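You operate a simulated robot arm through the tools that you are given. There is no shell and no other tool.

The job below is to be done with a simulated robot arm. You get a single attempt, and the scene is never put back.

TASK
Set the tool air to the pressure on the job card and lock the regulator.
Fine: free the regulator lock first; press the air test button once before you lock it again; leave the drip knob and the main air lever. Where these are worked on the way, their far stop is far enough and under half their travel is too little: regulator lock.

Only the result counts: the job must be done as asked and must still hold three seconds after the hand-in. Knocking over, shifting, dropping, spilling or breaking anything else fails it.

THE ROBOT
A 7-joint arm with a two-finger parallel gripper on a trunk, on a base that drives. Base frame: it is fixed to the floor where the robot stands at the start and does not move with it; the origin is under the middle of the robot, x ahead of it, y to its left, z up. Lengths are in mm, angles in degrees, forces in N, time in s.
With the tool pointing down near the work surface it reaches from about 280 to 840 mm from the robot's upright axis, wherever it stands. Its first joint turns from -17.0 to 126.0 degrees. Places, roughly: air test button [-1900, -1900, 1000]; drip knob [-1900, -2100, 1200]; job card [-2000, -2100, 1400]; main air lever [-1700, -2400, 1200]; regulator knob [-1900, -2200, 1300]; regulator lock [-1800, -2100, 1100]; tool gauge [-1800, -2100, 1200]. Payload 1.57 kg.
The TCP is the grasp point between the finger pads, 30 mm short of the fingertips. In the tool frame z runs along the fingers and y along their closing line. The gripper opens to 80 mm. The fingers are 17 mm wide and 12 mm thick; the gripper's body (40 by 82 mm) begins 80 mm behind the TCP.
Orientation is told as [roll, pitch, yaw] about the base's x, y, z axes, in that order, counted from this pose: with the fingers straight down and closing along the base's y, the tool's x points along the base's -x, its y along +y and its z along -z.

THE INTERFACE
- The arm moves only by the tool move_arm. Its argument "commands" is a list of rows, each a list of 7 numbers: the shift along the tool's x, y, z in mm, then the turn, a rotation vector about the tool's x, y, z in degrees, then the closure, from 0 (fully open) to 1 (shut). In form: [[x, y, z, ax, ay, az, jaw], ...]. A call has 1 to 20 rows; each row shifts and turns the commanded pose from where the row before left it, along the tool's axes as they then stand. A row lasts 0.2 s, in which the tool goes at most 50 mm and 8.6 degrees; a call with a longer step from one row to the next is refused whole, and so is a gripper value outside its range. Where a pose cannot be reached the arm comes as near as it can. A force on the tool above 40 N (or 10 N above the force at the start of the call, whichever is more), or a blocked arm, ends the call early, and 0.2 s more pass. Each finger travels about 45 mm/s and halts on what it meets, pressing with about 36 N; the grip force reading is that of the motor and also rises with nothing between the fingers. The clock runs only during rows and for 0.2 s after the last one: add rows that do not move to give the fingers time. It gives the time, the measured TCP pose, the force on the tool (base axes), the opening and the grip force at its end, in the units of the frame above (readings bear some noise), with the torque about the TCP (base axes, N m) and any sound that the robot's microphone picked up.
- Cameras (640 x 400 px; columns grow to the right, rows downward): "scene" is now at [9.7, -207.3, 1236.6]; the picture's right is [0.25, -0.97, 0.00], its down [-0.19, -0.05, -0.98] and it looks along [0.95, 0.25, -0.20] (base axes); focal length 287 px, centre (320, 200). "wrist" rides on the gripper at [72, -7, -122] in the tool frame; the picture's right is [0.09, 1.00, 0.00], its down [-0.84, 0.08, -0.54] and it looks along [-0.54, 0.05, 0.84] (tool axes); focal length 238 px, centre (320, 200). There is no depth. A picture from a camera that has moved, and an enlarged one, comes with that camera's place and axes in the base frame and with its lens.
- get_image(camera): a new picture of that camera. The clock stands still meanwhile.
- lift_body(by): slides the trunk up (or, below 0, down) by that many mm; the arm and the scene camera ride with it, the base frame stays. It gives what a move gives, with no picture.
- base_move(legs): drives the robot by 1 to 6 legs, each [ahead, left, turn to the left] in mm, mm and degrees, along the robot's own axes; the way and the turn of a leg run together, so that a leg with both is an arc; at most 1500 mm and 180 degrees a leg. The arm and the cameras ride along, it lands a little off, and it stops where it bumps. It gives what a move gives.
- turn_head(pan, tilt): turns the head with the scene camera to pan (to the left, within 109 degrees either way) and tilt (down, from -29 to 69), counted from straight ahead of the robot. It gives what a move gives.
- enlarge(camera, box): a new picture of the part [left, top, right, bottom] of that camera's present view, enlarged. The clock stands still meanwhile.
- finish_job(): hands the job in; it is judged then, once.

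Nothing tells you exact positions but the pictures and the camera data. Unless the task says otherwise, let go and move clear before handing in.

The tools are called after "Request:" by a JSON object that holds its "name" and its "arguments". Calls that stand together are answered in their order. move_arm: Moves the arm, as the interface text tells. Its arguments: {"type":"object","properties":{"commands":{"type":"array","items":{"type":"array","items":{"type":"number"}}}},"required":["commands"]} The other tools are called the same way: lift_body (by) slides the trunk up or down; base_move (legs) drives the base; turn_head (pan, tilt) turns the head that bears the scene camera; get_image (camera) takes a picture; enlarge (camera, box) takes an enlarged picture of a part of a camera's view; finish_job () hands the job in.

At the start:

```text
time: 0.0
eef_pos: [575.2, 139.5, 1148.6]
ee_rot: [0.0, -0.2, -0.1]
wrist_force: [0.3, -0.3, -0.2]
wrist_torque: [0.0, 0.0, -0.02]
grip_width: 79.9
gripper_force: 0.1
trunk travel left (down, up): [-575.0, 215.0]
robot x, y, heading: [0.2, -0.5, -0.0]
head pan, tilt: [14.7, 11.3]
```

scene: 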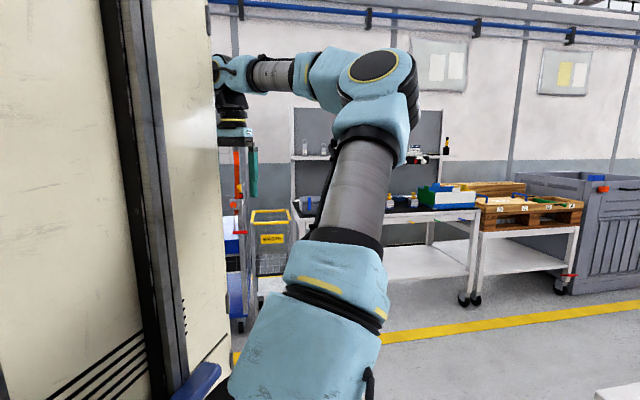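
wrist: 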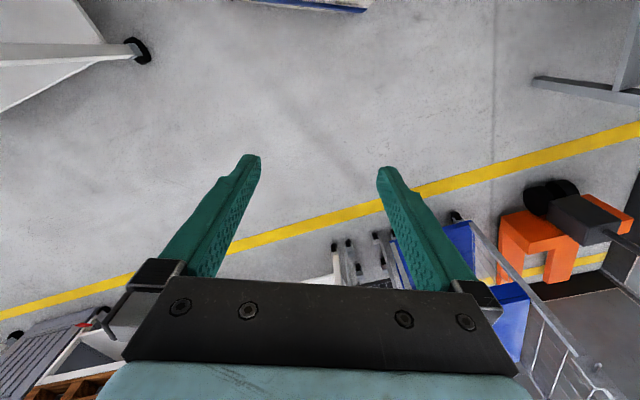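

I see the robot's own arm in a workshop; the air station is behind me to the right, about (-1900, -2100). I'll turn the head that way first to look.

Request:
{"name": "turn_head", "arguments": {"pan": -109, "tilt": 10}}

Request:
{"name": "get_image", "arguments": {"camera": "scene"}}

```text
time: 2.0
eef_pos: [575.4, 139.8, 1149.5]
ee_rot: [0.0, 0.0, 0.0]
wrist_force: [-0.3, 0.9, 0.1]
wrist_torque: [0.0, 0.0, -0.02]
grip_width: 79.9
gripper_force: 0.1
trunk travel left (down, up): [-575.0, 215.0]
robot x, y, heading: [1.8, -1.0, -0.0]
head pan, tilt: [-108.9, 10.0]
```

```text
taken
camera scene: at [-110.4, -319.0, 1238.6], right [-0.95, 0.32, 0.0], down [0.06, 0.16, -0.98], along [-0.32, -0.93, -0.17], focal length 287 px, centre (320, 200)
```

scene: 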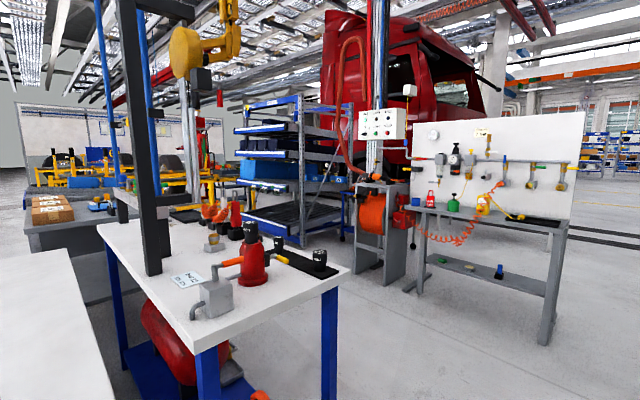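

The white board at the right of the picture, with pipework on it, is likely the air station. I'll look closer at it.

Request:
{"name": "enlarge", "arguments": {"camera": "scene", "box": [400, 100, 600, 225]}}

Request:
{"name": "enlarge", "arguments": {"camera": "scene", "box": [80, 180, 400, 380]}}

```text
3.20 times, centred on (500, 162) of scene
camera zoom: at [-110.4, -319.0, 1238.6], right [-0.95, 0.32, 0.0], down [0.06, 0.16, -0.98], along [-0.32, -0.93, -0.17], focal length 917 px, centre (-256, 320)
```

zoom: 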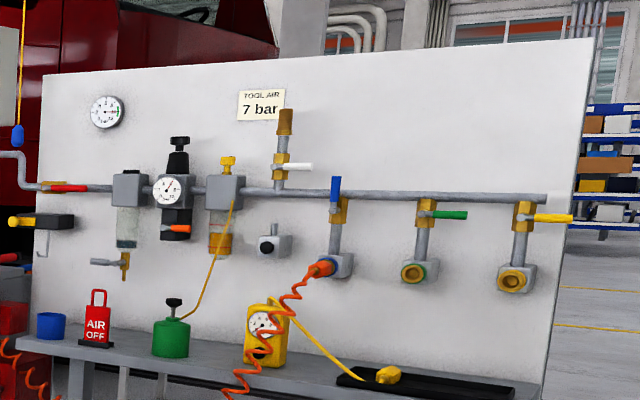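

```text
2.00 times, centred on (240, 280) of scene
camera zoom: at [-110.4, -319.0, 1238.6], right [-0.95, 0.32, 0.0], down [0.06, 0.16, -0.98], along [-0.32, -0.93, -0.17], focal length 573 px, centre (480, 40)
```

zoom: 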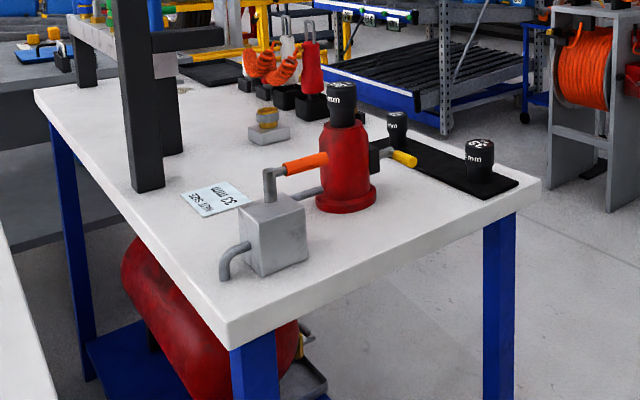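

The job card reads "TOOL AIR 7 bar". The black T-knob unit with the gauge is the regulator, its orange tab the lock, the yellow screw the drip knob, the red lever the main air. Before driving I'll check the surroundings for clearance.

Request:
{"name": "turn_head", "arguments": {"pan": 109, "tilt": 25}}

Request:
{"name": "get_image", "arguments": {"camera": "scene"}}

Request:
{"name": "turn_head", "arguments": {"pan": -109, "tilt": 45}}

Request:
{"name": "get_image", "arguments": {"camera": "scene"}}

Request:
{"name": "turn_head", "arguments": {"pan": -50, "tilt": 35}}

Request:
{"name": "get_image", "arguments": {"camera": "scene"}}

```text
time: 5.2
eef_pos: [574.8, 139.5, 1148.2]
ee_rot: [0.1, -0.1, -0.2]
wrist_force: [0.3, -0.2, 0.1]
wrist_torque: [0.0, 0.03, 0.0]
grip_width: 80.0
gripper_force: 0.0
trunk travel left (down, up): [-575.0, 215.0]
robot x, y, heading: [-3.4, 0.6, -0.2]
head pan, tilt: [108.9, 25.0]
```

```text
taken
camera scene: at [-110.1, -143.8, 1214.3], right [0.95, 0.32, 0.0], down [0.14, -0.4, -0.91], along [-0.29, 0.86, -0.42], focal length 287 px, centre (320, 200)
```

scene: 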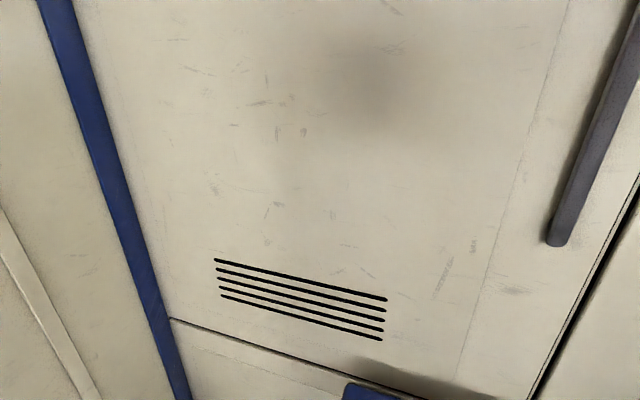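

```text
time: 8.3
eef_pos: [575.1, 138.3, 1149.0]
ee_rot: [0.0, -0.1, 0.0]
wrist_force: [0.0, 0.3, 0.6]
wrist_torque: [0.02, -0.03, 0.0]
grip_width: 79.9
gripper_force: 0.0
trunk travel left (down, up): [-575.0, 215.0]
robot x, y, heading: [-1.0, -2.2, -0.2]
head pan, tilt: [-108.9, 45.0]
```

```text
taken
camera scene: at [-106.6, -307.9, 1183.7], right [-0.95, 0.32, 0.0], down [0.23, 0.67, -0.71], along [-0.23, -0.67, -0.71], focal length 287 px, centre (320, 200)
```

scene: 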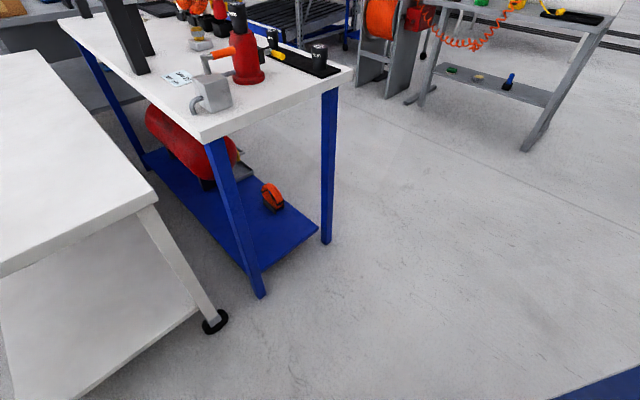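

```text
time: 9.6
eef_pos: [575.7, 138.2, 1149.1]
ee_rot: [0.0, -0.1, 0.1]
wrist_force: [0.3, 0.4, 0.6]
wrist_torque: [-0.02, 0.0, 0.0]
grip_width: 80.0
gripper_force: 0.0
trunk travel left (down, up): [-575.0, 215.0]
robot x, y, heading: [-2.2, 2.2, 0.1]
head pan, tilt: [-50.0, 35.0]
```

```text
taken
camera scene: at [-23.8, -298.5, 1198.5], right [-0.77, -0.64, 0.0], down [-0.37, 0.44, -0.82], along [0.53, -0.63, -0.57], focal length 287 px, centre (320, 200)
```

scene: 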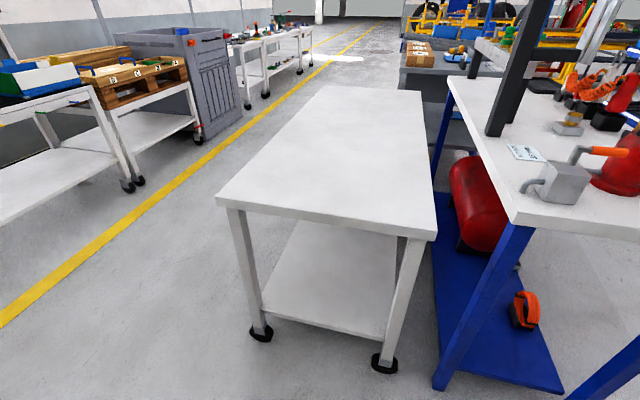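

Panel-stand front legs come out near (-1661,-2361) and (-2022,-1437), so the panel faces along about (0.93, 0.36). Something blue shows at the lower right, so I'll look there before turning.

Request:
{"name": "turn_head", "arguments": {"pan": -109, "tilt": 65}}

Request:
{"name": "get_image", "arguments": {"camera": "scene"}}

Request:
{"name": "turn_head", "arguments": {"pan": 60, "tilt": 60}}

Request:
{"name": "get_image", "arguments": {"camera": "scene"}}

```text
time: 10.9
eef_pos: [575.4, 140.8, 1150.2]
ee_rot: [-0.1, -0.1, 0.0]
wrist_force: [-1.0, -0.8, 0.0]
wrist_torque: [0.0, -0.03, -0.02]
grip_width: 79.9
gripper_force: 0.1
trunk travel left (down, up): [-575.0, 215.0]
robot x, y, heading: [0.3, 1.9, -0.0]
head pan, tilt: [-108.9, 65.0]
```

```text
taken
camera scene: at [-99.9, -288.5, 1158.7], right [-0.95, 0.32, 0.0], down [0.29, 0.86, -0.42], along [-0.14, -0.4, -0.91], focal length 287 px, centre (320, 200)
```

scene: 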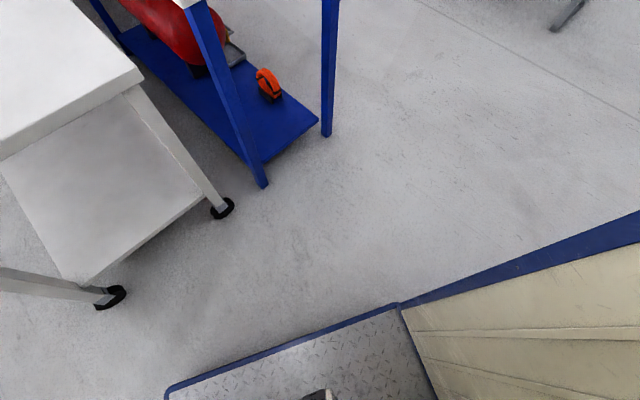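

```text
time: 13.4
eef_pos: [576.0, 139.8, 1147.8]
ee_rot: [0.0, -0.1, 0.0]
wrist_force: [0.3, 0.3, -0.7]
wrist_torque: [0.01, 0.01, 0.0]
grip_width: 80.0
gripper_force: 0.1
trunk travel left (down, up): [-575.0, 215.0]
robot x, y, heading: [-0.1, 1.8, 0.2]
head pan, tilt: [60.0, 60.0]
```

```text
taken
camera scene: at [-47.0, -173.3, 1164.2], right [0.87, -0.5, 0.0], down [-0.43, -0.75, -0.5], along [0.25, 0.43, -0.87], focal length 287 px, centre (320, 200)
```

scene: 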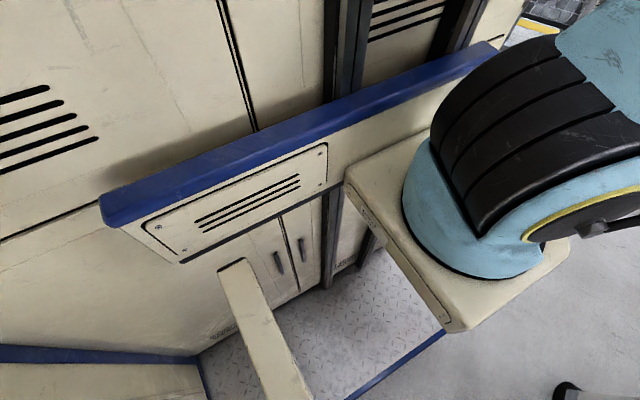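

The "cabinet" is the robot's own body (footprint roughly ±395 × ±290 mm). I plan to turn in place toward the rear-right first, in a partial step, and look before driving.

Request:
{"name": "base_move", "arguments": {"legs": [[0, 0, -70]]}}

Request:
{"name": "turn_head", "arguments": {"pan": -80, "tilt": 25}}

Request:
{"name": "get_image", "arguments": {"camera": "scene"}}

Request:
{"name": "turn_head", "arguments": {"pan": -109, "tilt": 35}}

Request:
{"name": "get_image", "arguments": {"camera": "scene"}}

```text
time: 16.9
eef_pos: [322.1, -494.9, 1149.2]
ee_rot: [0.0, -0.1, -70.5]
wrist_force: [0.1, -0.2, 0.1]
wrist_torque: [0.0, -0.01, -0.02]
grip_width: 79.8
gripper_force: 0.0
trunk travel left (down, up): [-575.0, 215.0]
robot x, y, heading: [-0.2, 2.0, -70.4]
head pan, tilt: [60.0, 60.0]
```

```text
time: 19.1
eef_pos: [323.1, -496.3, 1149.6]
ee_rot: [0.0, -0.1, -70.4]
wrist_force: [-0.6, -0.9, -0.2]
wrist_torque: [0.0, 0.03, -0.04]
grip_width: 80.1
gripper_force: 0.0
trunk travel left (down, up): [-575.0, 215.0]
robot x, y, heading: [-0.6, -0.8, -70.4]
head pan, tilt: [-80.0, 25.0]
```

```text
taken
camera scene: at [-324.0, -48.0, 1214.2], right [-0.49, 0.87, 0.0], down [0.37, 0.21, -0.91], along [-0.79, -0.45, -0.42], focal length 287 px, centre (320, 200)
```

scene: 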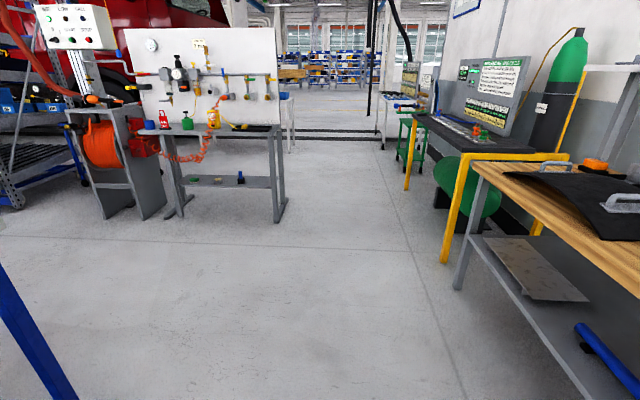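

```text
time: 20.1
eef_pos: [322.9, -494.6, 1149.0]
ee_rot: [0.0, -0.1, -70.5]
wrist_force: [0.1, 0.2, -1.0]
wrist_torque: [-0.03, 0.02, 0.03]
grip_width: 80.0
gripper_force: 0.0
trunk travel left (down, up): [-575.0, 215.0]
robot x, y, heading: [-4.6, -1.5, -70.4]
head pan, tilt: [-108.9, 35.0]
```

```text
taken
camera scene: at [-332.0, -3.6, 1198.5], right [-0.01, 1.0, 0.0], down [0.57, 0.01, -0.82], along [-0.82, -0.01, -0.57], focal length 287 px, centre (320, 200)
```

scene: 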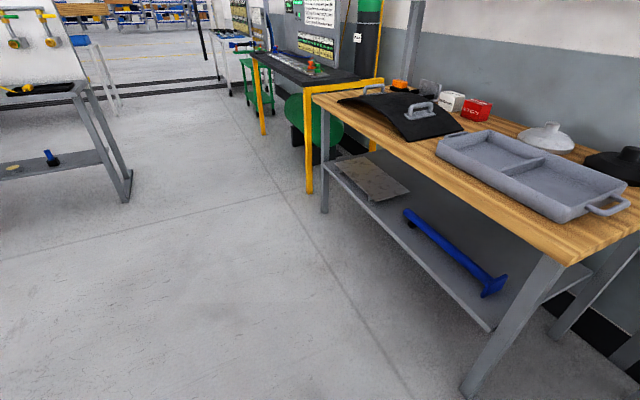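

The floor between me and the panel is clear. I'll finish turning to face the panel (heading about -158.6°), go ahead past the press bench, then sideways to stand about 1 m in front of the regulator.

Request:
{"name": "base_move", "arguments": {"legs": [[0, 0, -88.2], [1178, 130, 0], [289, 1014, 0]]}}

Request:
{"name": "turn_head", "arguments": {"pan": 10, "tilt": 5}}

Request:
{"name": "get_image", "arguments": {"camera": "scene"}}

```text
time: 34.8
eef_pos: [-1398.0, -1951.2, 1148.9]
ee_rot: [0.0, -0.1, -157.5]
wrist_force: [-0.1, 0.1, 0.3]
wrist_torque: [-0.01, -0.01, 0.01]
grip_width: 79.8
gripper_force: 0.1
trunk travel left (down, up): [-575.0, 215.0]
robot x, y, heading: [-922.2, -1600.6, -157.4]
head pan, tilt: [-108.9, 35.0]
```

```text
time: 36.8
eef_pos: [-1399.0, -1951.3, 1149.0]
ee_rot: [0.1, -0.1, -157.6]
wrist_force: [-0.7, -1.1, 0.4]
wrist_torque: [0.0, -0.01, -0.02]
grip_width: 80.0
gripper_force: 0.1
trunk travel left (down, up): [-575.0, 215.0]
robot x, y, heading: [-921.5, -1601.9, -157.4]
head pan, tilt: [10.0, 5.0]
```

```text
taken
camera scene: at [-1013.0, -1410.0, 1246.7], right [-0.54, 0.84, 0.0], down [0.07, 0.05, -1.0], along [-0.84, -0.54, -0.09], focal length 287 px, centre (320, 200)
```

scene: 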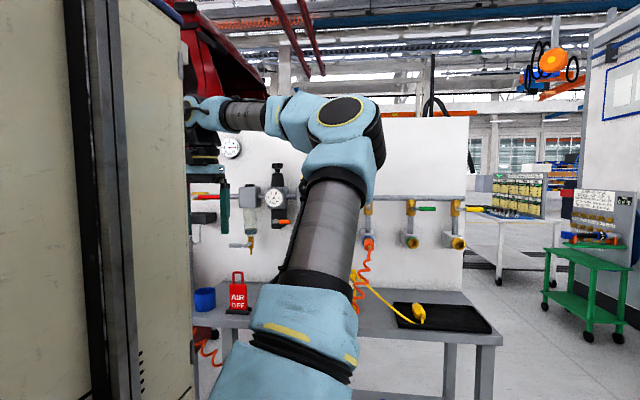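

I'm now facing the panel; the gauge and regulator are visible just left of the arm. Zooming in.

Request:
{"name": "enlarge", "arguments": {"camera": "scene", "box": [190, 130, 318, 210]}}

Request:
{"name": "enlarge", "arguments": {"camera": "scene", "box": [190, 200, 318, 280]}}

Request:
{"name": "get_image", "arguments": {"camera": "wrist"}}

```text
5.00 times, centred on (254, 170) of scene
camera zoom: at [-1013.0, -1410.0, 1246.7], right [-0.54, 0.84, 0.0], down [0.07, 0.05, -1.0], along [-0.84, -0.54, -0.09], focal length 1433 px, centre (650, 350)
```

zoom: 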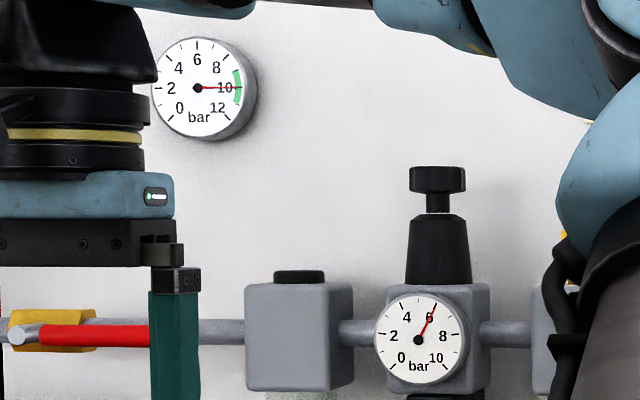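

```text
5.00 times, centred on (254, 240) of scene
camera zoom: at [-1013.0, -1410.0, 1246.7], right [-0.54, 0.84, 0.0], down [0.07, 0.05, -1.0], along [-0.84, -0.54, -0.09], focal length 1433 px, centre (650, 0)
```

zoom: 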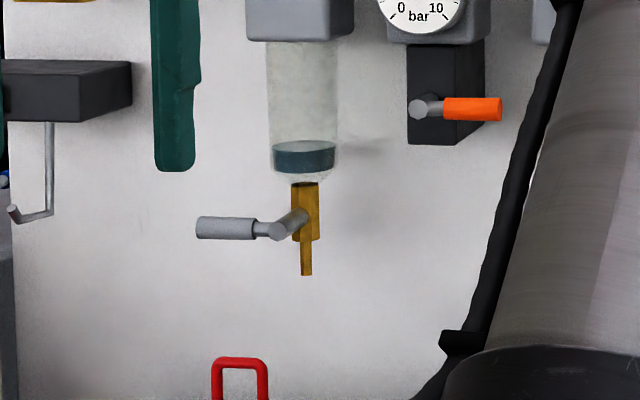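

```text
taken
camera wrist: at [-1334.5, -1917.2, 1271.1], right [0.47, -0.88, 0.0], down [-0.74, -0.39, 0.54], along [-0.48, -0.25, -0.84], focal length 238 px, centre (320, 200)
```

wrist: 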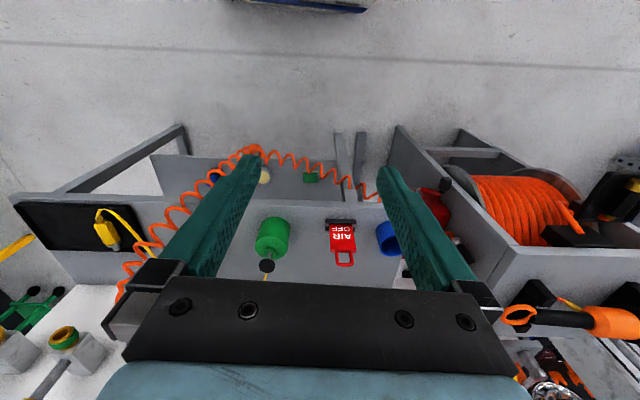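

Tool gauge reads about 6.2 bar on a 0–10 scale; the lock is an orange-handled lever pivoting on the black box under the gauge, the knob is the round head on the black cone. I'll drive 300 mm nearer, then tilt the tool to horizontal so that the wrist camera can triangulate things.

Request:
{"name": "base_move", "arguments": {"legs": [[300, 0, 0]]}}

Request:
{"name": "move_arm", "arguments": {"commands": [[0, 0, 0, 0, -8.5, 0, 1], [0, 0, 0, 0, -8.5, 0, 1], [0, 0, 0, 0, -8.5, 0, 1], [0, 0, 0, 0, -8.5, 0, 1], [0, 0, 0, 0, -8.5, 0, 1], [0, 0, 0, 0, -8.5, 0, 1], [0, 0, 0, 0, -8.5, 0, 1], [0, 0, 0, 0, -8.5, 0, 1], [0, 0, 0, 0, -8.5, 0, 1], [0, 0, 0, 0, -8.5, 0, 1], [0, 0, 0, 0, -5, 0, 1], [0, 0, 0, 0, 0, 0, 1]]}}

Request:
{"name": "get_image", "arguments": {"camera": "wrist"}}

Request:
{"name": "get_image", "arguments": {"camera": "scene"}}

```text
time: 38.8
eef_pos: [-1677.9, -2068.8, 1149.8]
ee_rot: [0.0, -0.2, -157.5]
wrist_force: [-0.4, -0.5, -0.8]
wrist_torque: [0.0, 0.02, 0.01]
grip_width: 80.0
gripper_force: 0.0
trunk travel left (down, up): [-575.0, 215.0]
robot x, y, heading: [-1198.8, -1720.3, -157.3]
head pan, tilt: [10.0, 5.0]
```

```text
time: 40.6
eef_pos: [-1764.0, -2068.5, 1209.2]
ee_rot: [26.7, -62.8, 168.6]
wrist_force: [-0.6, 0.0, 0.3]
wrist_torque: [-0.01, 0.05, 0.0]
grip_width: 0.0
gripper_force: 21.0
trunk travel left (down, up): [-575.0, 215.0]
robot x, y, heading: [-1197.8, -1722.2, -157.4]
head pan, tilt: [10.0, 5.0]
stopped in row 8: the arm was blocked; the commanded pose is now the measured one
```

```text
taken
camera wrist: at [-1626.9, -2032.8, 1193.5], right [0.25, -0.96, 0.12], down [0.11, 0.15, 0.98], along [-0.96, -0.24, 0.15], focal length 238 px, centre (320, 200)
```

wrist: 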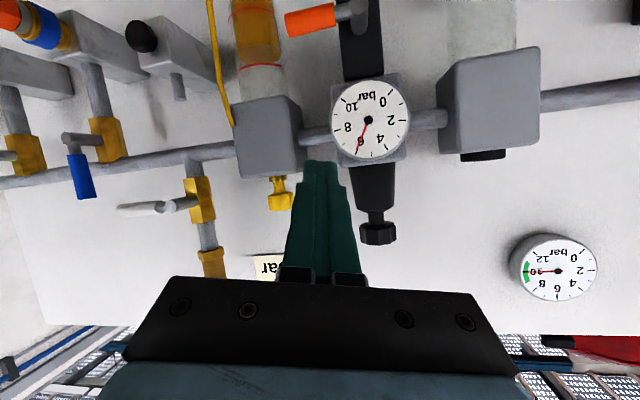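

```text
taken
camera scene: at [-1300.7, -1525.8, 1244.1], right [-0.54, 0.84, 0.0], down [0.08, 0.05, -1.0], along [-0.84, -0.54, -0.09], focal length 287 px, centre (320, 200)
```

scene: 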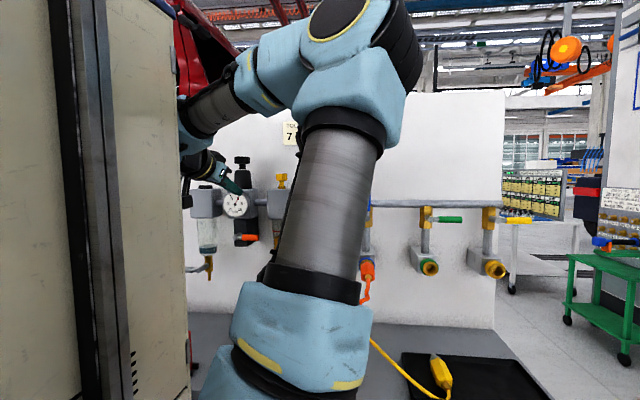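

The tool met a joint limit near (575 mm ahead) but nothing was touched; gauge triangulates to about (-1833, -2138, 1162), i.e. ~75 mm beyond the fingertips. I'll back the base up 110 mm for working room and then level the tool.

Request:
{"name": "base_move", "arguments": {"legs": [[-110, 0, 0]]}}

Request:
{"name": "move_arm", "arguments": {"commands": [[0, 0, 0, -1.77, -5.85, -3.38, 1], [0, 0, 0, -1.77, -5.85, -3.38, 1], [0, 0, 0, -1.77, -5.85, -3.38, 1], [0, 0, 0, -1.77, -5.85, -3.38, 1], [0, 0, 0, 0, 0, 0, 1]]}}

Request:
{"name": "get_image", "arguments": {"camera": "wrist"}}

```text
time: 41.8
eef_pos: [-1661.5, -2025.8, 1206.8]
ee_rot: [25.7, -63.1, 169.7]
wrist_force: [-0.6, 0.7, 0.1]
wrist_torque: [-0.03, 0.01, -0.05]
grip_width: 0.0
gripper_force: 21.8
trunk travel left (down, up): [-575.0, 215.0]
robot x, y, heading: [-1097.9, -1678.2, -157.6]
head pan, tilt: [10.0, 5.0]
```

```text
time: 43.2
eef_pos: [-1707.0, -1995.4, 1212.9]
ee_rot: [78.8, -87.7, 118.2]
wrist_force: [-0.6, -0.9, 0.2]
wrist_torque: [-0.02, -0.02, -0.03]
grip_width: 0.2
gripper_force: 21.4
trunk travel left (down, up): [-575.0, 215.0]
robot x, y, heading: [-1100.5, -1676.1, -157.6]
head pan, tilt: [10.0, 5.0]
stopped in row 5: the arm was blocked; the commanded pose is now the measured one
```

```text
taken
camera wrist: at [-1590.1, -1955.5, 1141.2], right [0.29, -0.96, -0.05], down [0.52, 0.11, 0.84], along [-0.8, -0.27, 0.53], focal length 238 px, centre (320, 200)
```

wrist: 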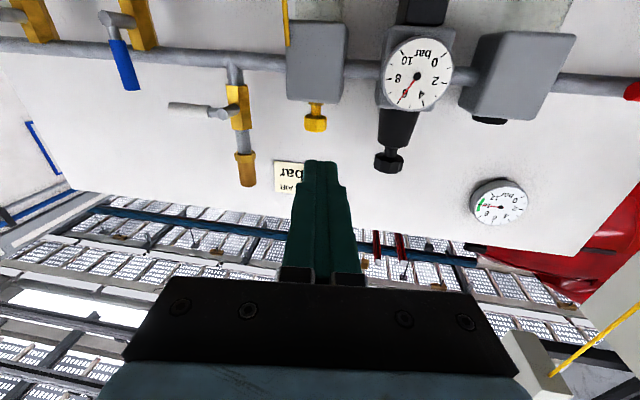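

Gauge confirmed at about (-1833, -2138, 1158), knob head about (-1884, -2164, 1287), lock handle about (-1845, -2102, 1071). The tool is level now, with the camera under it looking up; I'll lower the trunk 150 mm to bring the lock lever into the wrist view.

Request:
{"name": "lift_body", "arguments": {"by": -150}}

Request:
{"name": "get_image", "arguments": {"camera": "wrist"}}

Request:
{"name": "get_image", "arguments": {"camera": "scene"}}

```text
time: 44.9
eef_pos: [-1706.5, -1994.1, 1065.2]
ee_rot: [81.9, -87.8, 114.9]
wrist_force: [-0.1, -0.3, 0.1]
wrist_torque: [0.01, 0.01, 0.01]
grip_width: 0.0
gripper_force: 21.3
trunk travel left (down, up): [-425.0, 365.0]
robot x, y, heading: [-1097.5, -1675.2, -157.4]
head pan, tilt: [10.0, 5.0]
```

```text
taken
camera wrist: at [-1590.6, -1954.5, 993.9], right [0.29, -0.96, -0.05], down [0.53, 0.11, 0.84], along [-0.8, -0.27, 0.54], focal length 238 px, centre (320, 200)
```

wrist: 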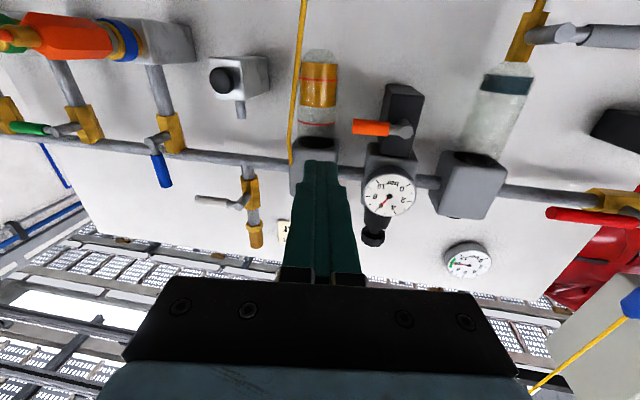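

```text
taken
camera scene: at [-1196.1, -1481.4, 1095.4], right [-0.54, 0.84, -0.01], down [0.08, 0.04, -1.0], along [-0.84, -0.54, -0.09], focal length 287 px, centre (320, 200)
```

scene: 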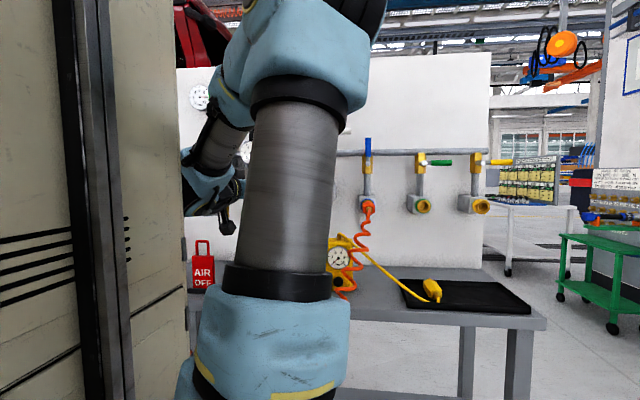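

I can see the lock lever, the button and the gauge well from here. I'll enlarge for precise positions.

Request:
{"name": "enlarge", "arguments": {"camera": "wrist", "box": [330, 70, 458, 150]}}

Request:
{"name": "enlarge", "arguments": {"camera": "wrist", "box": [190, 40, 318, 120]}}

Request:
{"name": "enlarge", "arguments": {"camera": "wrist", "box": [340, 160, 468, 240]}}

```text
5.00 times, centred on (394, 110) of wrist
camera zoom: at [-1590.6, -1954.5, 993.9], right [0.29, -0.96, -0.05], down [0.53, 0.11, 0.84], along [-0.8, -0.27, 0.54], focal length 1192 px, centre (-50, 650)
```

zoom: 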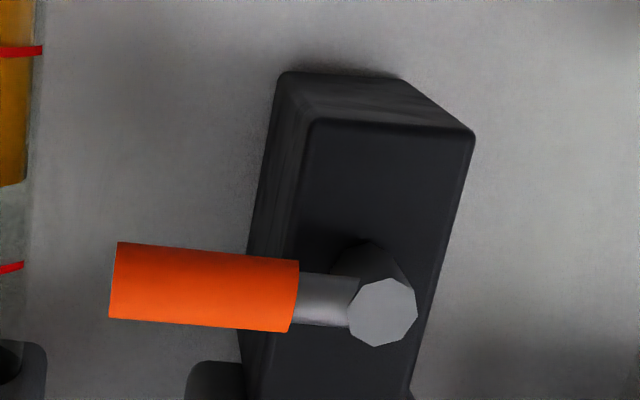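

```text
5.00 times, centred on (254, 80) of wrist
camera zoom: at [-1590.6, -1954.5, 993.9], right [0.29, -0.96, -0.05], down [0.53, 0.11, 0.84], along [-0.8, -0.27, 0.54], focal length 1192 px, centre (650, 800)
```

zoom: 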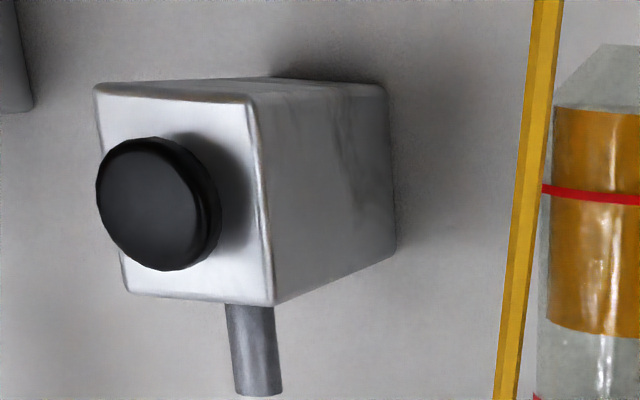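

```text
5.00 times, centred on (404, 200) of wrist
camera zoom: at [-1590.6, -1954.5, 993.9], right [0.29, -0.96, -0.05], down [0.53, 0.11, 0.84], along [-0.8, -0.27, 0.54], focal length 1192 px, centre (-100, 200)
```

zoom: 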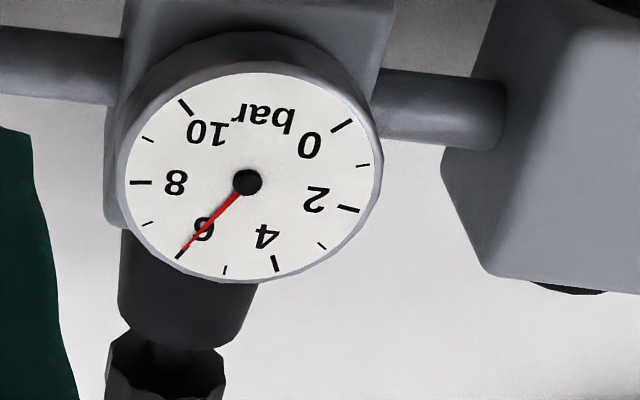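

Needle is exactly on 6 bar, so it must go up by one. Lock hub face is at about (-1820, -2133, 1071) with the handle reaching 63 mm to its right; I'll move the closed fingertips to a stand-off above and in front of the handle's outer part.

Request:
{"name": "move_arm", "arguments": {"commands": [[0, 0, 25, -5.7, 0, -2.5, 1], [-15, 20, 25, 0, 0, 0, 1], [-16, 20, 24, 0, 0, 0, 1], [0, 0, 0, 0, 0, 0, 1]]}}

Request:
{"name": "get_image", "arguments": {"camera": "wrist"}}

```text
time: 45.9
eef_pos: [-1738.4, -2071.7, 1097.6]
ee_rot: [-93.1, -88.9, -62.7]
wrist_force: [0.5, -0.2, 0.5]
wrist_torque: [0.0, 0.04, 0.01]
grip_width: 0.0
gripper_force: 21.2
trunk travel left (down, up): [-425.0, 365.0]
robot x, y, heading: [-1100.0, -1672.7, -157.5]
head pan, tilt: [10.0, 5.0]
```

```text
taken
camera wrist: at [-1630.7, -2013.4, 1025.0], right [0.41, -0.91, -0.11], down [0.53, 0.14, 0.83], along [-0.74, -0.4, 0.54], focal length 238 px, centre (320, 200)
```

wrist: 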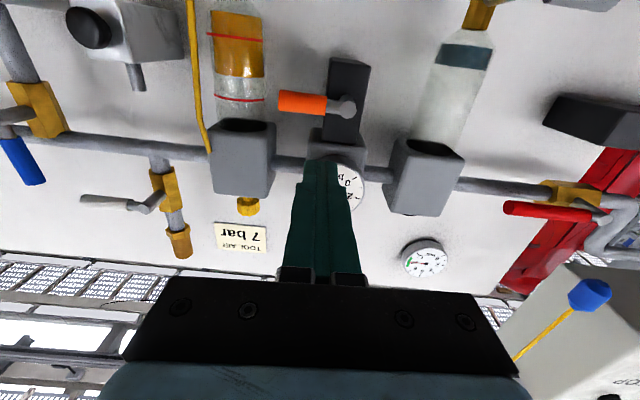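

The fingers are in front of and slightly above the lever. I'll correct the yaw by 2° and insert the fingertips just above the handle's outer end.

Request:
{"name": "move_arm", "arguments": {"commands": [[4, -10, 30, 1.9, 0, 1, 1], [0, -9.4, 30, 0, 0, 0, 1], [0, 0, 24, 0, 0, 0, 1], [0, 0, 0, 0, 0, 0, 1]]}}

Request:
{"name": "get_image", "arguments": {"camera": "wrist"}}

```text
time: 46.9
eef_pos: [-1823.9, -2085.5, 1093.3]
ee_rot: [-129.2, -89.8, -28.4]
wrist_force: [0.0, -1.0, 0.5]
wrist_torque: [0.02, -0.01, 0.02]
grip_width: 0.1
gripper_force: 21.1
trunk travel left (down, up): [-425.0, 365.0]
robot x, y, heading: [-1099.7, -1676.7, -157.5]
head pan, tilt: [10.0, 5.0]
```

```text
taken
camera wrist: at [-1713.5, -2032.2, 1022.0], right [0.38, -0.92, -0.09], down [0.53, 0.13, 0.84], along [-0.76, -0.37, 0.54], focal length 238 px, centre (320, 200)
```

wrist: 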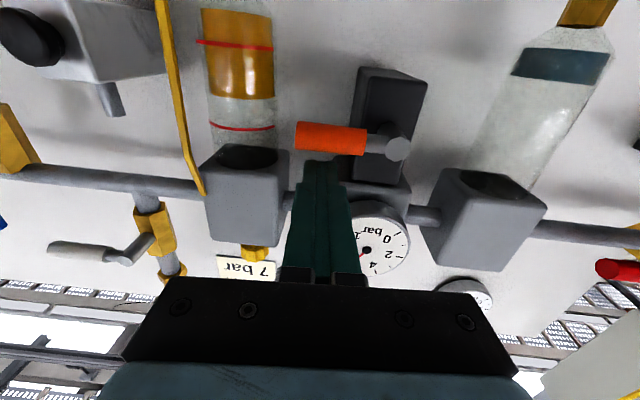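

Insertion is accurate and nothing is touching. Now I push the handle down gently to test whether that is the lever's free direction.

Request:
{"name": "move_arm", "arguments": {"commands": [[5, 0, 0, 0, 0, 0, 1], [4, 0, 0, 0, 0, 0, 1], [4, 0, 0, 0, 0, 0, 1], [4, 0, 0, 0, 0, 0, 1], [0, 0, 0, 0, 0, 0, 1]]}}

Request:
{"name": "get_image", "arguments": {"camera": "wrist"}}

```text
time: 48.1
eef_pos: [-1823.8, -2084.1, 1076.7]
ee_rot: [-142.3, -89.9, -15.5]
wrist_force: [-2.1, 4.0, 3.3]
wrist_torque: [-0.03, 0.07, -0.1]
grip_width: 0.1
gripper_force: 21.2
trunk travel left (down, up): [-425.0, 365.0]
robot x, y, heading: [-1099.8, -1674.3, -157.4]
head pan, tilt: [10.0, 5.0]
```

```text
taken
camera wrist: at [-1713.8, -2031.7, 1004.8], right [0.38, -0.92, -0.09], down [0.53, 0.13, 0.84], along [-0.76, -0.36, 0.54], focal length 238 px, centre (320, 200)
```

wrist: 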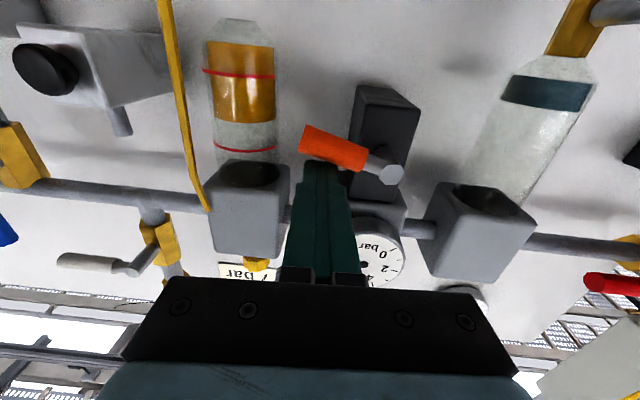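

The lever swings down freely. I'll follow its arc toward the downward stop.

Request:
{"name": "move_arm", "arguments": {"commands": [[6, 0, 0, 0, 0, 0, 1], [6, 0, 0, 0, 0, 0, 1], [5, 1, 0, 0, 0, 0, 1], [5.5, 1, 0, 0, 0, 0, 1], [5, 2.4, 0, 0, 0, 0, 1], [5, 2.4, 0, 0, 0, 0, 1], [4.5, 3.8, 0, 0, 0, 0, 1], [4.5, 3.8, 0, 0, 0, 0, 1], [3.5, 5, 0, 0, 0, 0, 1], [3.5, 5, 0, 0, 0, 0, 1], [0, 3, 0, 0, 0, 0, 1], [0, 0, 0, 0, 0, 0, 1]]}}

Request:
{"name": "get_image", "arguments": {"camera": "wrist"}}

```text
time: 50.7
eef_pos: [-1815.2, -2110.0, 1028.6]
ee_rot: [-124.6, -89.9, -33.3]
wrist_force: [3.1, 7.1, -1.3]
wrist_torque: [0.03, -0.04, -0.07]
grip_width: 0.0
gripper_force: 21.5
trunk travel left (down, up): [-425.0, 365.0]
robot x, y, heading: [-1097.9, -1677.6, -157.3]
head pan, tilt: [10.0, 5.0]
```

```text
taken
camera wrist: at [-1704.2, -2057.1, 956.0], right [0.38, -0.92, -0.09], down [0.53, 0.13, 0.84], along [-0.76, -0.36, 0.54], focal length 238 px, centre (320, 200)
```

wrist: 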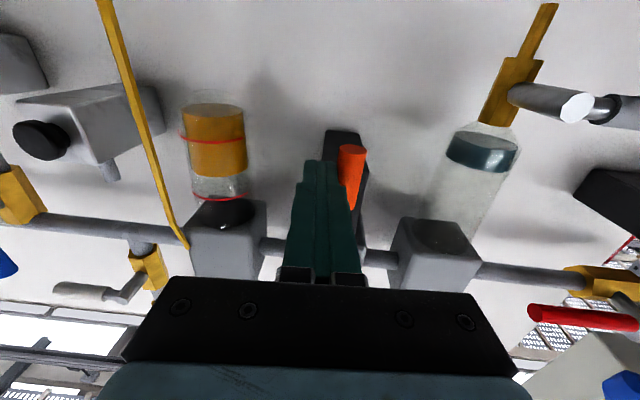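

The lever is about vertical now; I'll push a bit further to find its stop.

Request:
{"name": "move_arm", "arguments": {"commands": [[0, 2, 0, 0, 0, 0, 1], [0, 2, 0, 0, 0, 0, 1], [0, 2, 0, 0, 0, 0, 1], [0, 2, 0, 0, 0, 0, 1], [0, 0, 0, 0, 0, 0, 1]]}}

Request:
{"name": "get_image", "arguments": {"camera": "wrist"}}

```text
time: 51.5
eef_pos: [-1815.2, -2110.1, 1028.1]
ee_rot: [-123.2, -89.8, -35.2]
wrist_force: [-0.9, 5.9, 0.8]
wrist_torque: [-0.01, -0.02, -0.08]
grip_width: 0.0
gripper_force: 21.7
trunk travel left (down, up): [-425.0, 365.0]
robot x, y, heading: [-1100.6, -1676.5, -157.6]
head pan, tilt: [10.0, 5.0]
stopped in row 4: the force on the tool passed its limit at 43 N (the readings are from after the stop); the commanded pose is now the measured one
```

```text
taken
camera wrist: at [-1704.8, -2058.8, 955.7], right [0.37, -0.93, -0.09], down [0.53, 0.13, 0.84], along [-0.76, -0.36, 0.54], focal length 238 px, centre (320, 200)
```

wrist: 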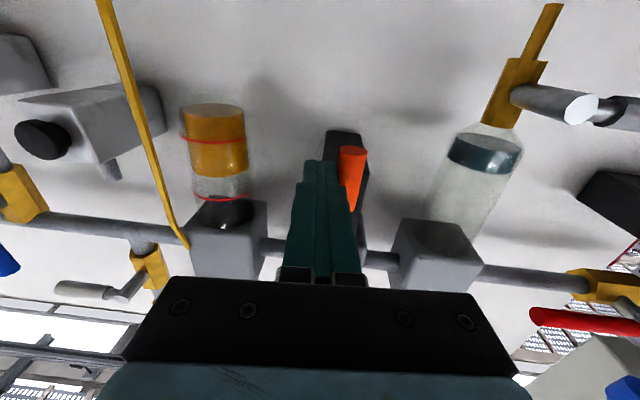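

The lock is at its far stop (43 N contact), pointing straight down. I'll back the tool off, then turn it to point downward.

Request:
{"name": "move_arm", "arguments": {"commands": [[0, -5, 0, 0, 0, 0, 1], [0, -5, -20, 0, 0, 0, 1], [0, 0, -30, 0, 0, 0, 1], [0, 0, -30, 0, 0, 0, 1], [0, 0, -30, 0, 0, 0, 1], [0, 0, 0, 0, 0, 0, 1]]}}

Request:
{"name": "get_image", "arguments": {"camera": "wrist"}}

```text
time: 53.0
eef_pos: [-1737.8, -2053.6, 1015.8]
ee_rot: [-9.8, -89.1, -150.0]
wrist_force: [-0.1, -0.7, 0.2]
wrist_torque: [0.0, -0.02, -0.01]
grip_width: 0.0
gripper_force: 21.6
trunk travel left (down, up): [-425.0, 365.0]
robot x, y, heading: [-1097.1, -1680.2, -157.3]
head pan, tilt: [10.0, 5.0]
```

```text
taken
camera wrist: at [-1624.0, -2004.6, 946.6], right [0.35, -0.93, -0.09], down [0.52, 0.11, 0.85], along [-0.78, -0.34, 0.53], focal length 238 px, centre (320, 200)
```

wrist: 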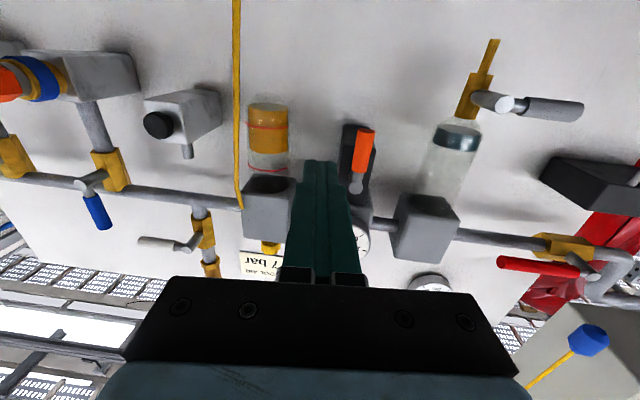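

The lock lever hangs straight down, clear of me. Now I'll turn the tool to point down and open the fingers.

Request:
{"name": "move_arm", "arguments": {"commands": [[0, 0, 0, 0, 8.2, 0, 0.5], [0, 0, 0, 0, 8.2, 0, 0], [0, 0, 0, 0, 8.2, 0, 0], [0, 0, 0, 0, 8.2, 0, 0], [0, 0, 0, 0, 8.2, 0, 0], [0, 0, 0, 0, 8.2, 0, 0], [0, 0, 0, 0, 8.2, 0, 0], [0, 0, 0, 0, 8.2, 0, 0], [0, 0, 0, 0, 8.2, 0, 0], [0, 0, 0, 0, 8.2, 0, 0], [0, 0, 0, 0, 7, 0, 0], [0, 0, 0, 0, 0, 0, 0]]}}

Request:
{"name": "get_image", "arguments": {"camera": "wrist"}}

```text
time: 55.5
eef_pos: [-1715.7, -2061.8, 1027.7]
ee_rot: [-0.2, -1.0, -158.4]
wrist_force: [0.9, 0.3, 0.7]
wrist_torque: [0.0, -0.02, -0.03]
grip_width: 80.1
gripper_force: 0.1
trunk travel left (down, up): [-425.0, 365.0]
robot x, y, heading: [-1093.0, -1676.4, -157.6]
head pan, tilt: [10.0, 5.0]
```

```text
taken
camera wrist: at [-1649.6, -2027.8, 1148.0], right [0.45, -0.89, 0.0], down [-0.74, -0.38, 0.56], along [-0.5, -0.25, -0.83], focal length 238 px, centre (320, 200)
```

wrist: 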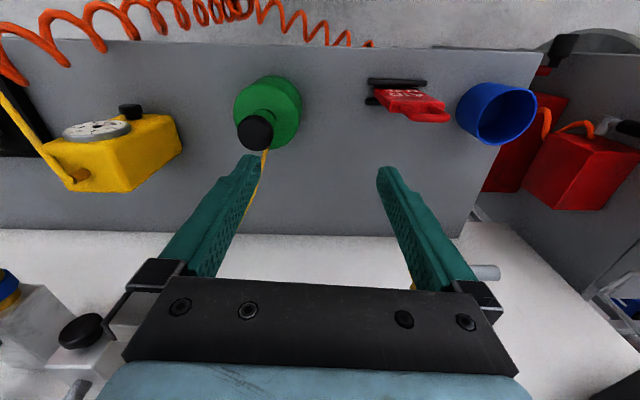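

Tool points down, clear of the panel. Raising the trunk 320 mm so the fingers are above the knob head.

Request:
{"name": "lift_body", "arguments": {"by": 320}}

Request:
{"name": "get_image", "arguments": {"camera": "wrist"}}

Request:
{"name": "get_image", "arguments": {"camera": "scene"}}

```text
time: 58.7
eef_pos: [-1716.2, -2061.2, 1347.1]
ee_rot: [-0.2, -1.0, -158.3]
wrist_force: [-0.6, -0.4, -0.3]
wrist_torque: [0.03, -0.03, -0.02]
grip_width: 80.2
gripper_force: 0.0
trunk travel left (down, up): [-745.0, 45.0]
robot x, y, heading: [-1098.5, -1677.4, -157.3]
head pan, tilt: [10.0, 5.0]
```

```text
taken
camera wrist: at [-1649.5, -2027.9, 1467.9], right [0.45, -0.89, 0.0], down [-0.74, -0.38, 0.56], along [-0.5, -0.25, -0.83], focal length 238 px, centre (320, 200)
```

wrist: 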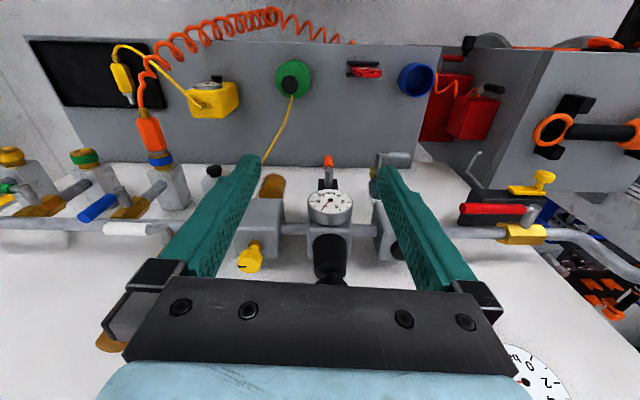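

```text
taken
camera scene: at [-1190.2, -1483.4, 1416.7], right [-0.54, 0.84, 0.0], down [0.07, 0.05, -1.0], along [-0.84, -0.54, -0.09], focal length 287 px, centre (320, 200)
```

scene: 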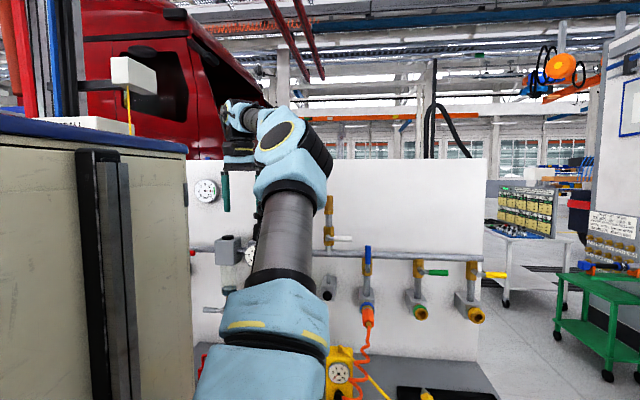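

I have a good view of gauge and regulator from above. I'll drive 70 mm nearer so the knob is comfortably in reach, then check its position again.

Request:
{"name": "base_move", "arguments": {"legs": [[70, 0, 0]]}}

Request:
{"name": "get_image", "arguments": {"camera": "wrist"}}

Request:
{"name": "get_image", "arguments": {"camera": "scene"}}

```text
time: 59.7
eef_pos: [-1780.8, -2089.4, 1347.2]
ee_rot: [-0.3, -1.0, -158.2]
wrist_force: [0.2, 0.5, 0.1]
wrist_torque: [0.0, -0.02, 0.0]
grip_width: 80.1
gripper_force: 0.2
trunk travel left (down, up): [-745.0, 45.0]
robot x, y, heading: [-1162.8, -1701.5, -157.4]
head pan, tilt: [10.0, 5.0]
```

```text
taken
camera wrist: at [-1714.5, -2055.2, 1468.0], right [0.45, -0.89, 0.0], down [-0.74, -0.38, 0.56], along [-0.5, -0.25, -0.83], focal length 238 px, centre (320, 200)
```

wrist: 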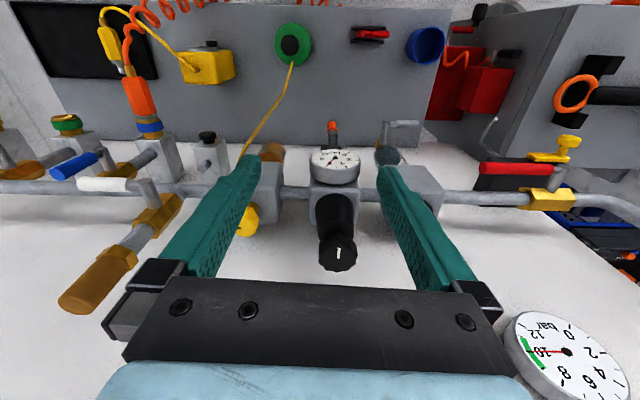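

```text
taken
camera scene: at [-1255.4, -1510.6, 1416.7], right [-0.54, 0.84, 0.0], down [0.07, 0.05, -1.0], along [-0.84, -0.54, -0.09], focal length 287 px, centre (320, 200)
```

scene: 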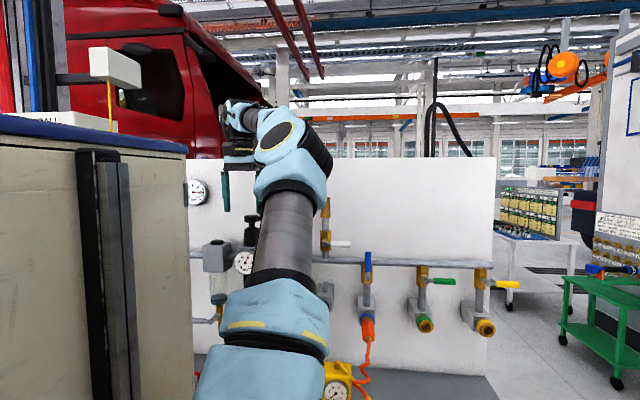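

The knob head with a white index mark is visible. I'll enlarge in both cameras to fix its position.

Request:
{"name": "enlarge", "arguments": {"camera": "wrist", "box": [256, 140, 416, 290]}}

Request:
{"name": "enlarge", "arguments": {"camera": "scene", "box": [180, 150, 308, 300]}}

```text
2.67 times, centred on (336, 215) of wrist
camera zoom: at [-1714.5, -2055.2, 1468.0], right [0.45, -0.89, 0.0], down [-0.74, -0.38, 0.56], along [-0.5, -0.25, -0.83], focal length 636 px, centre (277, 160)
```

zoom: 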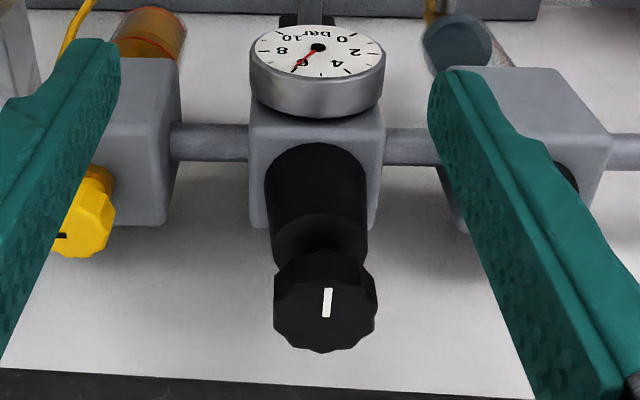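

```text
2.67 times, centred on (244, 225) of scene
camera zoom: at [-1255.4, -1510.6, 1416.7], right [-0.54, 0.84, 0.0], down [0.07, 0.05, -1.0], along [-0.84, -0.54, -0.09], focal length 764 px, centre (523, 133)
```

zoom: 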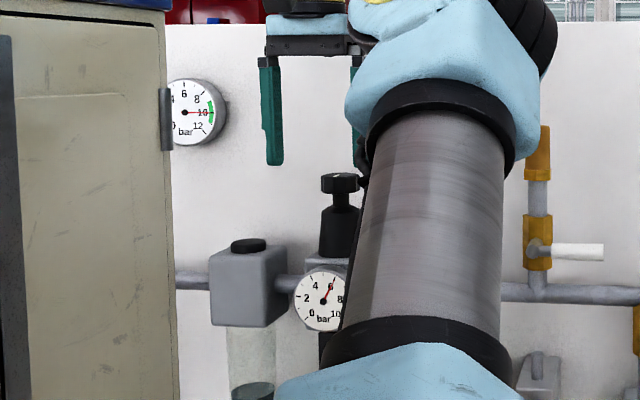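

Knob top centre comes out near (-1879, -2160, 1290), about 44 mm across. Moving over it at the present height.

Request:
{"name": "move_arm", "arguments": {"commands": [[-25, 10, 0, 0, 0, 0, 0], [-25, 10, 0, 0, 0, 0, 0], [-25, 9.1, 0, 0, 0, 0, 0], [-22, 0, 0, 0, 0, 0, 0], [-20.4, 0, 0, 0, 0, 0, 0], [0, 0, 0, 0, 0, 0, 0]]}}

Request:
{"name": "get_image", "arguments": {"camera": "wrist"}}

Request:
{"name": "enlarge", "arguments": {"camera": "scene", "box": [180, 100, 308, 250]}}

```text
time: 61.1
eef_pos: [-1820.9, -2114.4, 1337.1]
ee_rot: [-0.2, -1.1, -158.2]
wrist_force: [0.5, 0.3, 0.0]
wrist_torque: [-0.03, 0.01, 0.05]
grip_width: 80.3
gripper_force: 0.0
out of reach, approached as far as the arm can: row 2, 3, 4, 5
trunk travel left (down, up): [-745.0, 45.0]
robot x, y, heading: [-1162.1, -1702.9, -157.8]
head pan, tilt: [10.0, 5.0]
```

```text
taken
camera wrist: at [-1755.4, -2080.6, 1457.8], right [0.45, -0.89, 0.0], down [-0.74, -0.38, 0.56], along [-0.5, -0.25, -0.83], focal length 238 px, centre (320, 200)
```

wrist: 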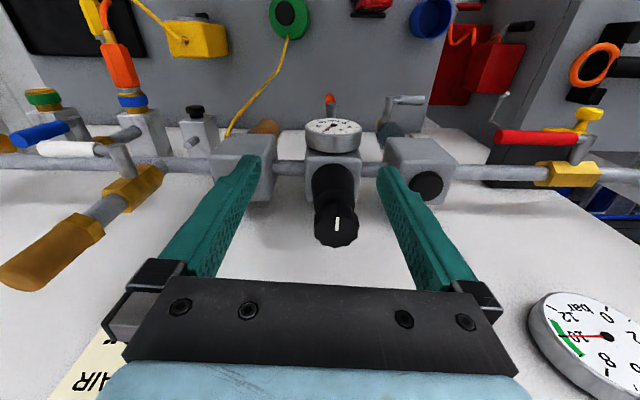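

```text
2.67 times, centred on (244, 175) of scene
camera zoom: at [-1255.6, -1510.7, 1416.7], right [-0.54, 0.84, 0.0], down [0.07, 0.05, -1.0], along [-0.84, -0.54, -0.09], focal length 764 px, centre (523, 267)
```

zoom: 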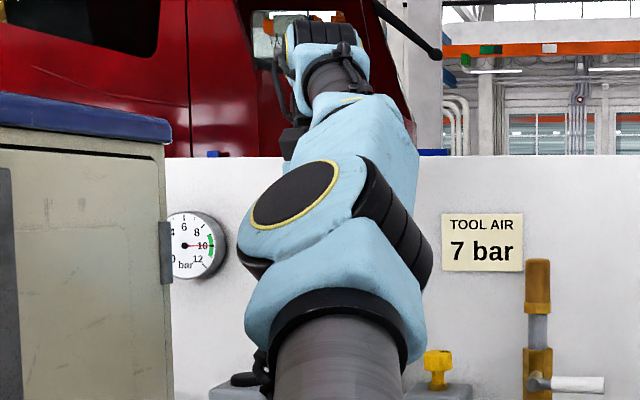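

The arm ran out of reach about 765 mm ahead of the robot, so the base must come nearer. I'll look down to check clearance between the platform front and the table edge before driving.

Request:
{"name": "turn_head", "arguments": {"pan": -20, "tilt": 60}}

Request:
{"name": "get_image", "arguments": {"camera": "scene"}}

Request:
{"name": "turn_head", "arguments": {"pan": 15, "tilt": 65}}

Request:
{"name": "get_image", "arguments": {"camera": "scene"}}

```text
time: 62.4
eef_pos: [-1822.3, -2114.2, 1338.3]
ee_rot: [-0.2, -1.0, -158.4]
wrist_force: [0.3, 0.0, 0.5]
wrist_torque: [-0.01, 0.0, 0.03]
grip_width: 80.1
gripper_force: 0.0
trunk travel left (down, up): [-745.0, 45.0]
robot x, y, heading: [-1164.9, -1698.8, -157.1]
head pan, tilt: [-20.0, 60.0]
```

```text
taken
camera scene: at [-1244.8, -1464.2, 1334.3], right [-0.05, 1.0, 0.0], down [0.86, 0.04, -0.5], along [-0.5, -0.02, -0.87], focal length 287 px, centre (320, 200)
```

scene: 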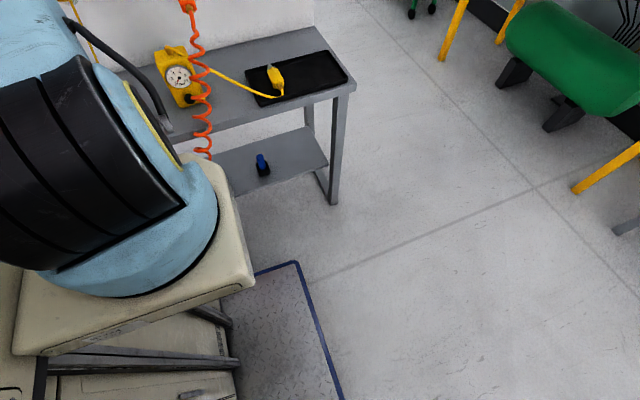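

```text
time: 63.4
eef_pos: [-1822.0, -2115.1, 1336.8]
ee_rot: [-0.1, -1.2, -158.3]
wrist_force: [0.0, -1.0, -0.1]
wrist_torque: [-0.01, -0.02, 0.01]
grip_width: 80.1
gripper_force: 0.1
trunk travel left (down, up): [-745.0, 45.0]
robot x, y, heading: [-1165.2, -1699.7, -157.2]
head pan, tilt: [15.0, 65.0]
```

```text
taken
camera scene: at [-1226.3, -1498.2, 1328.6], right [-0.61, 0.79, 0.0], down [0.72, 0.55, -0.42], along [-0.34, -0.26, -0.91], focal length 287 px, centre (320, 200)
```

scene: 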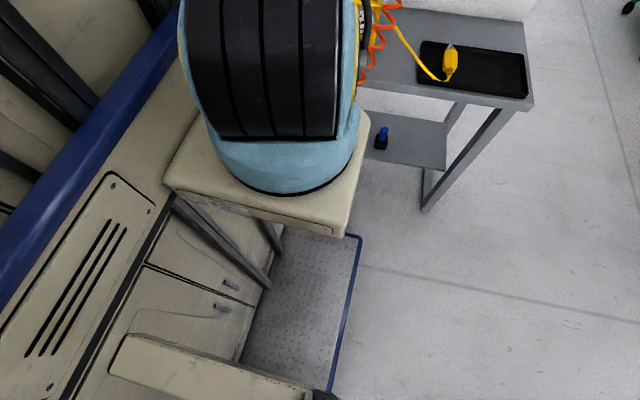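

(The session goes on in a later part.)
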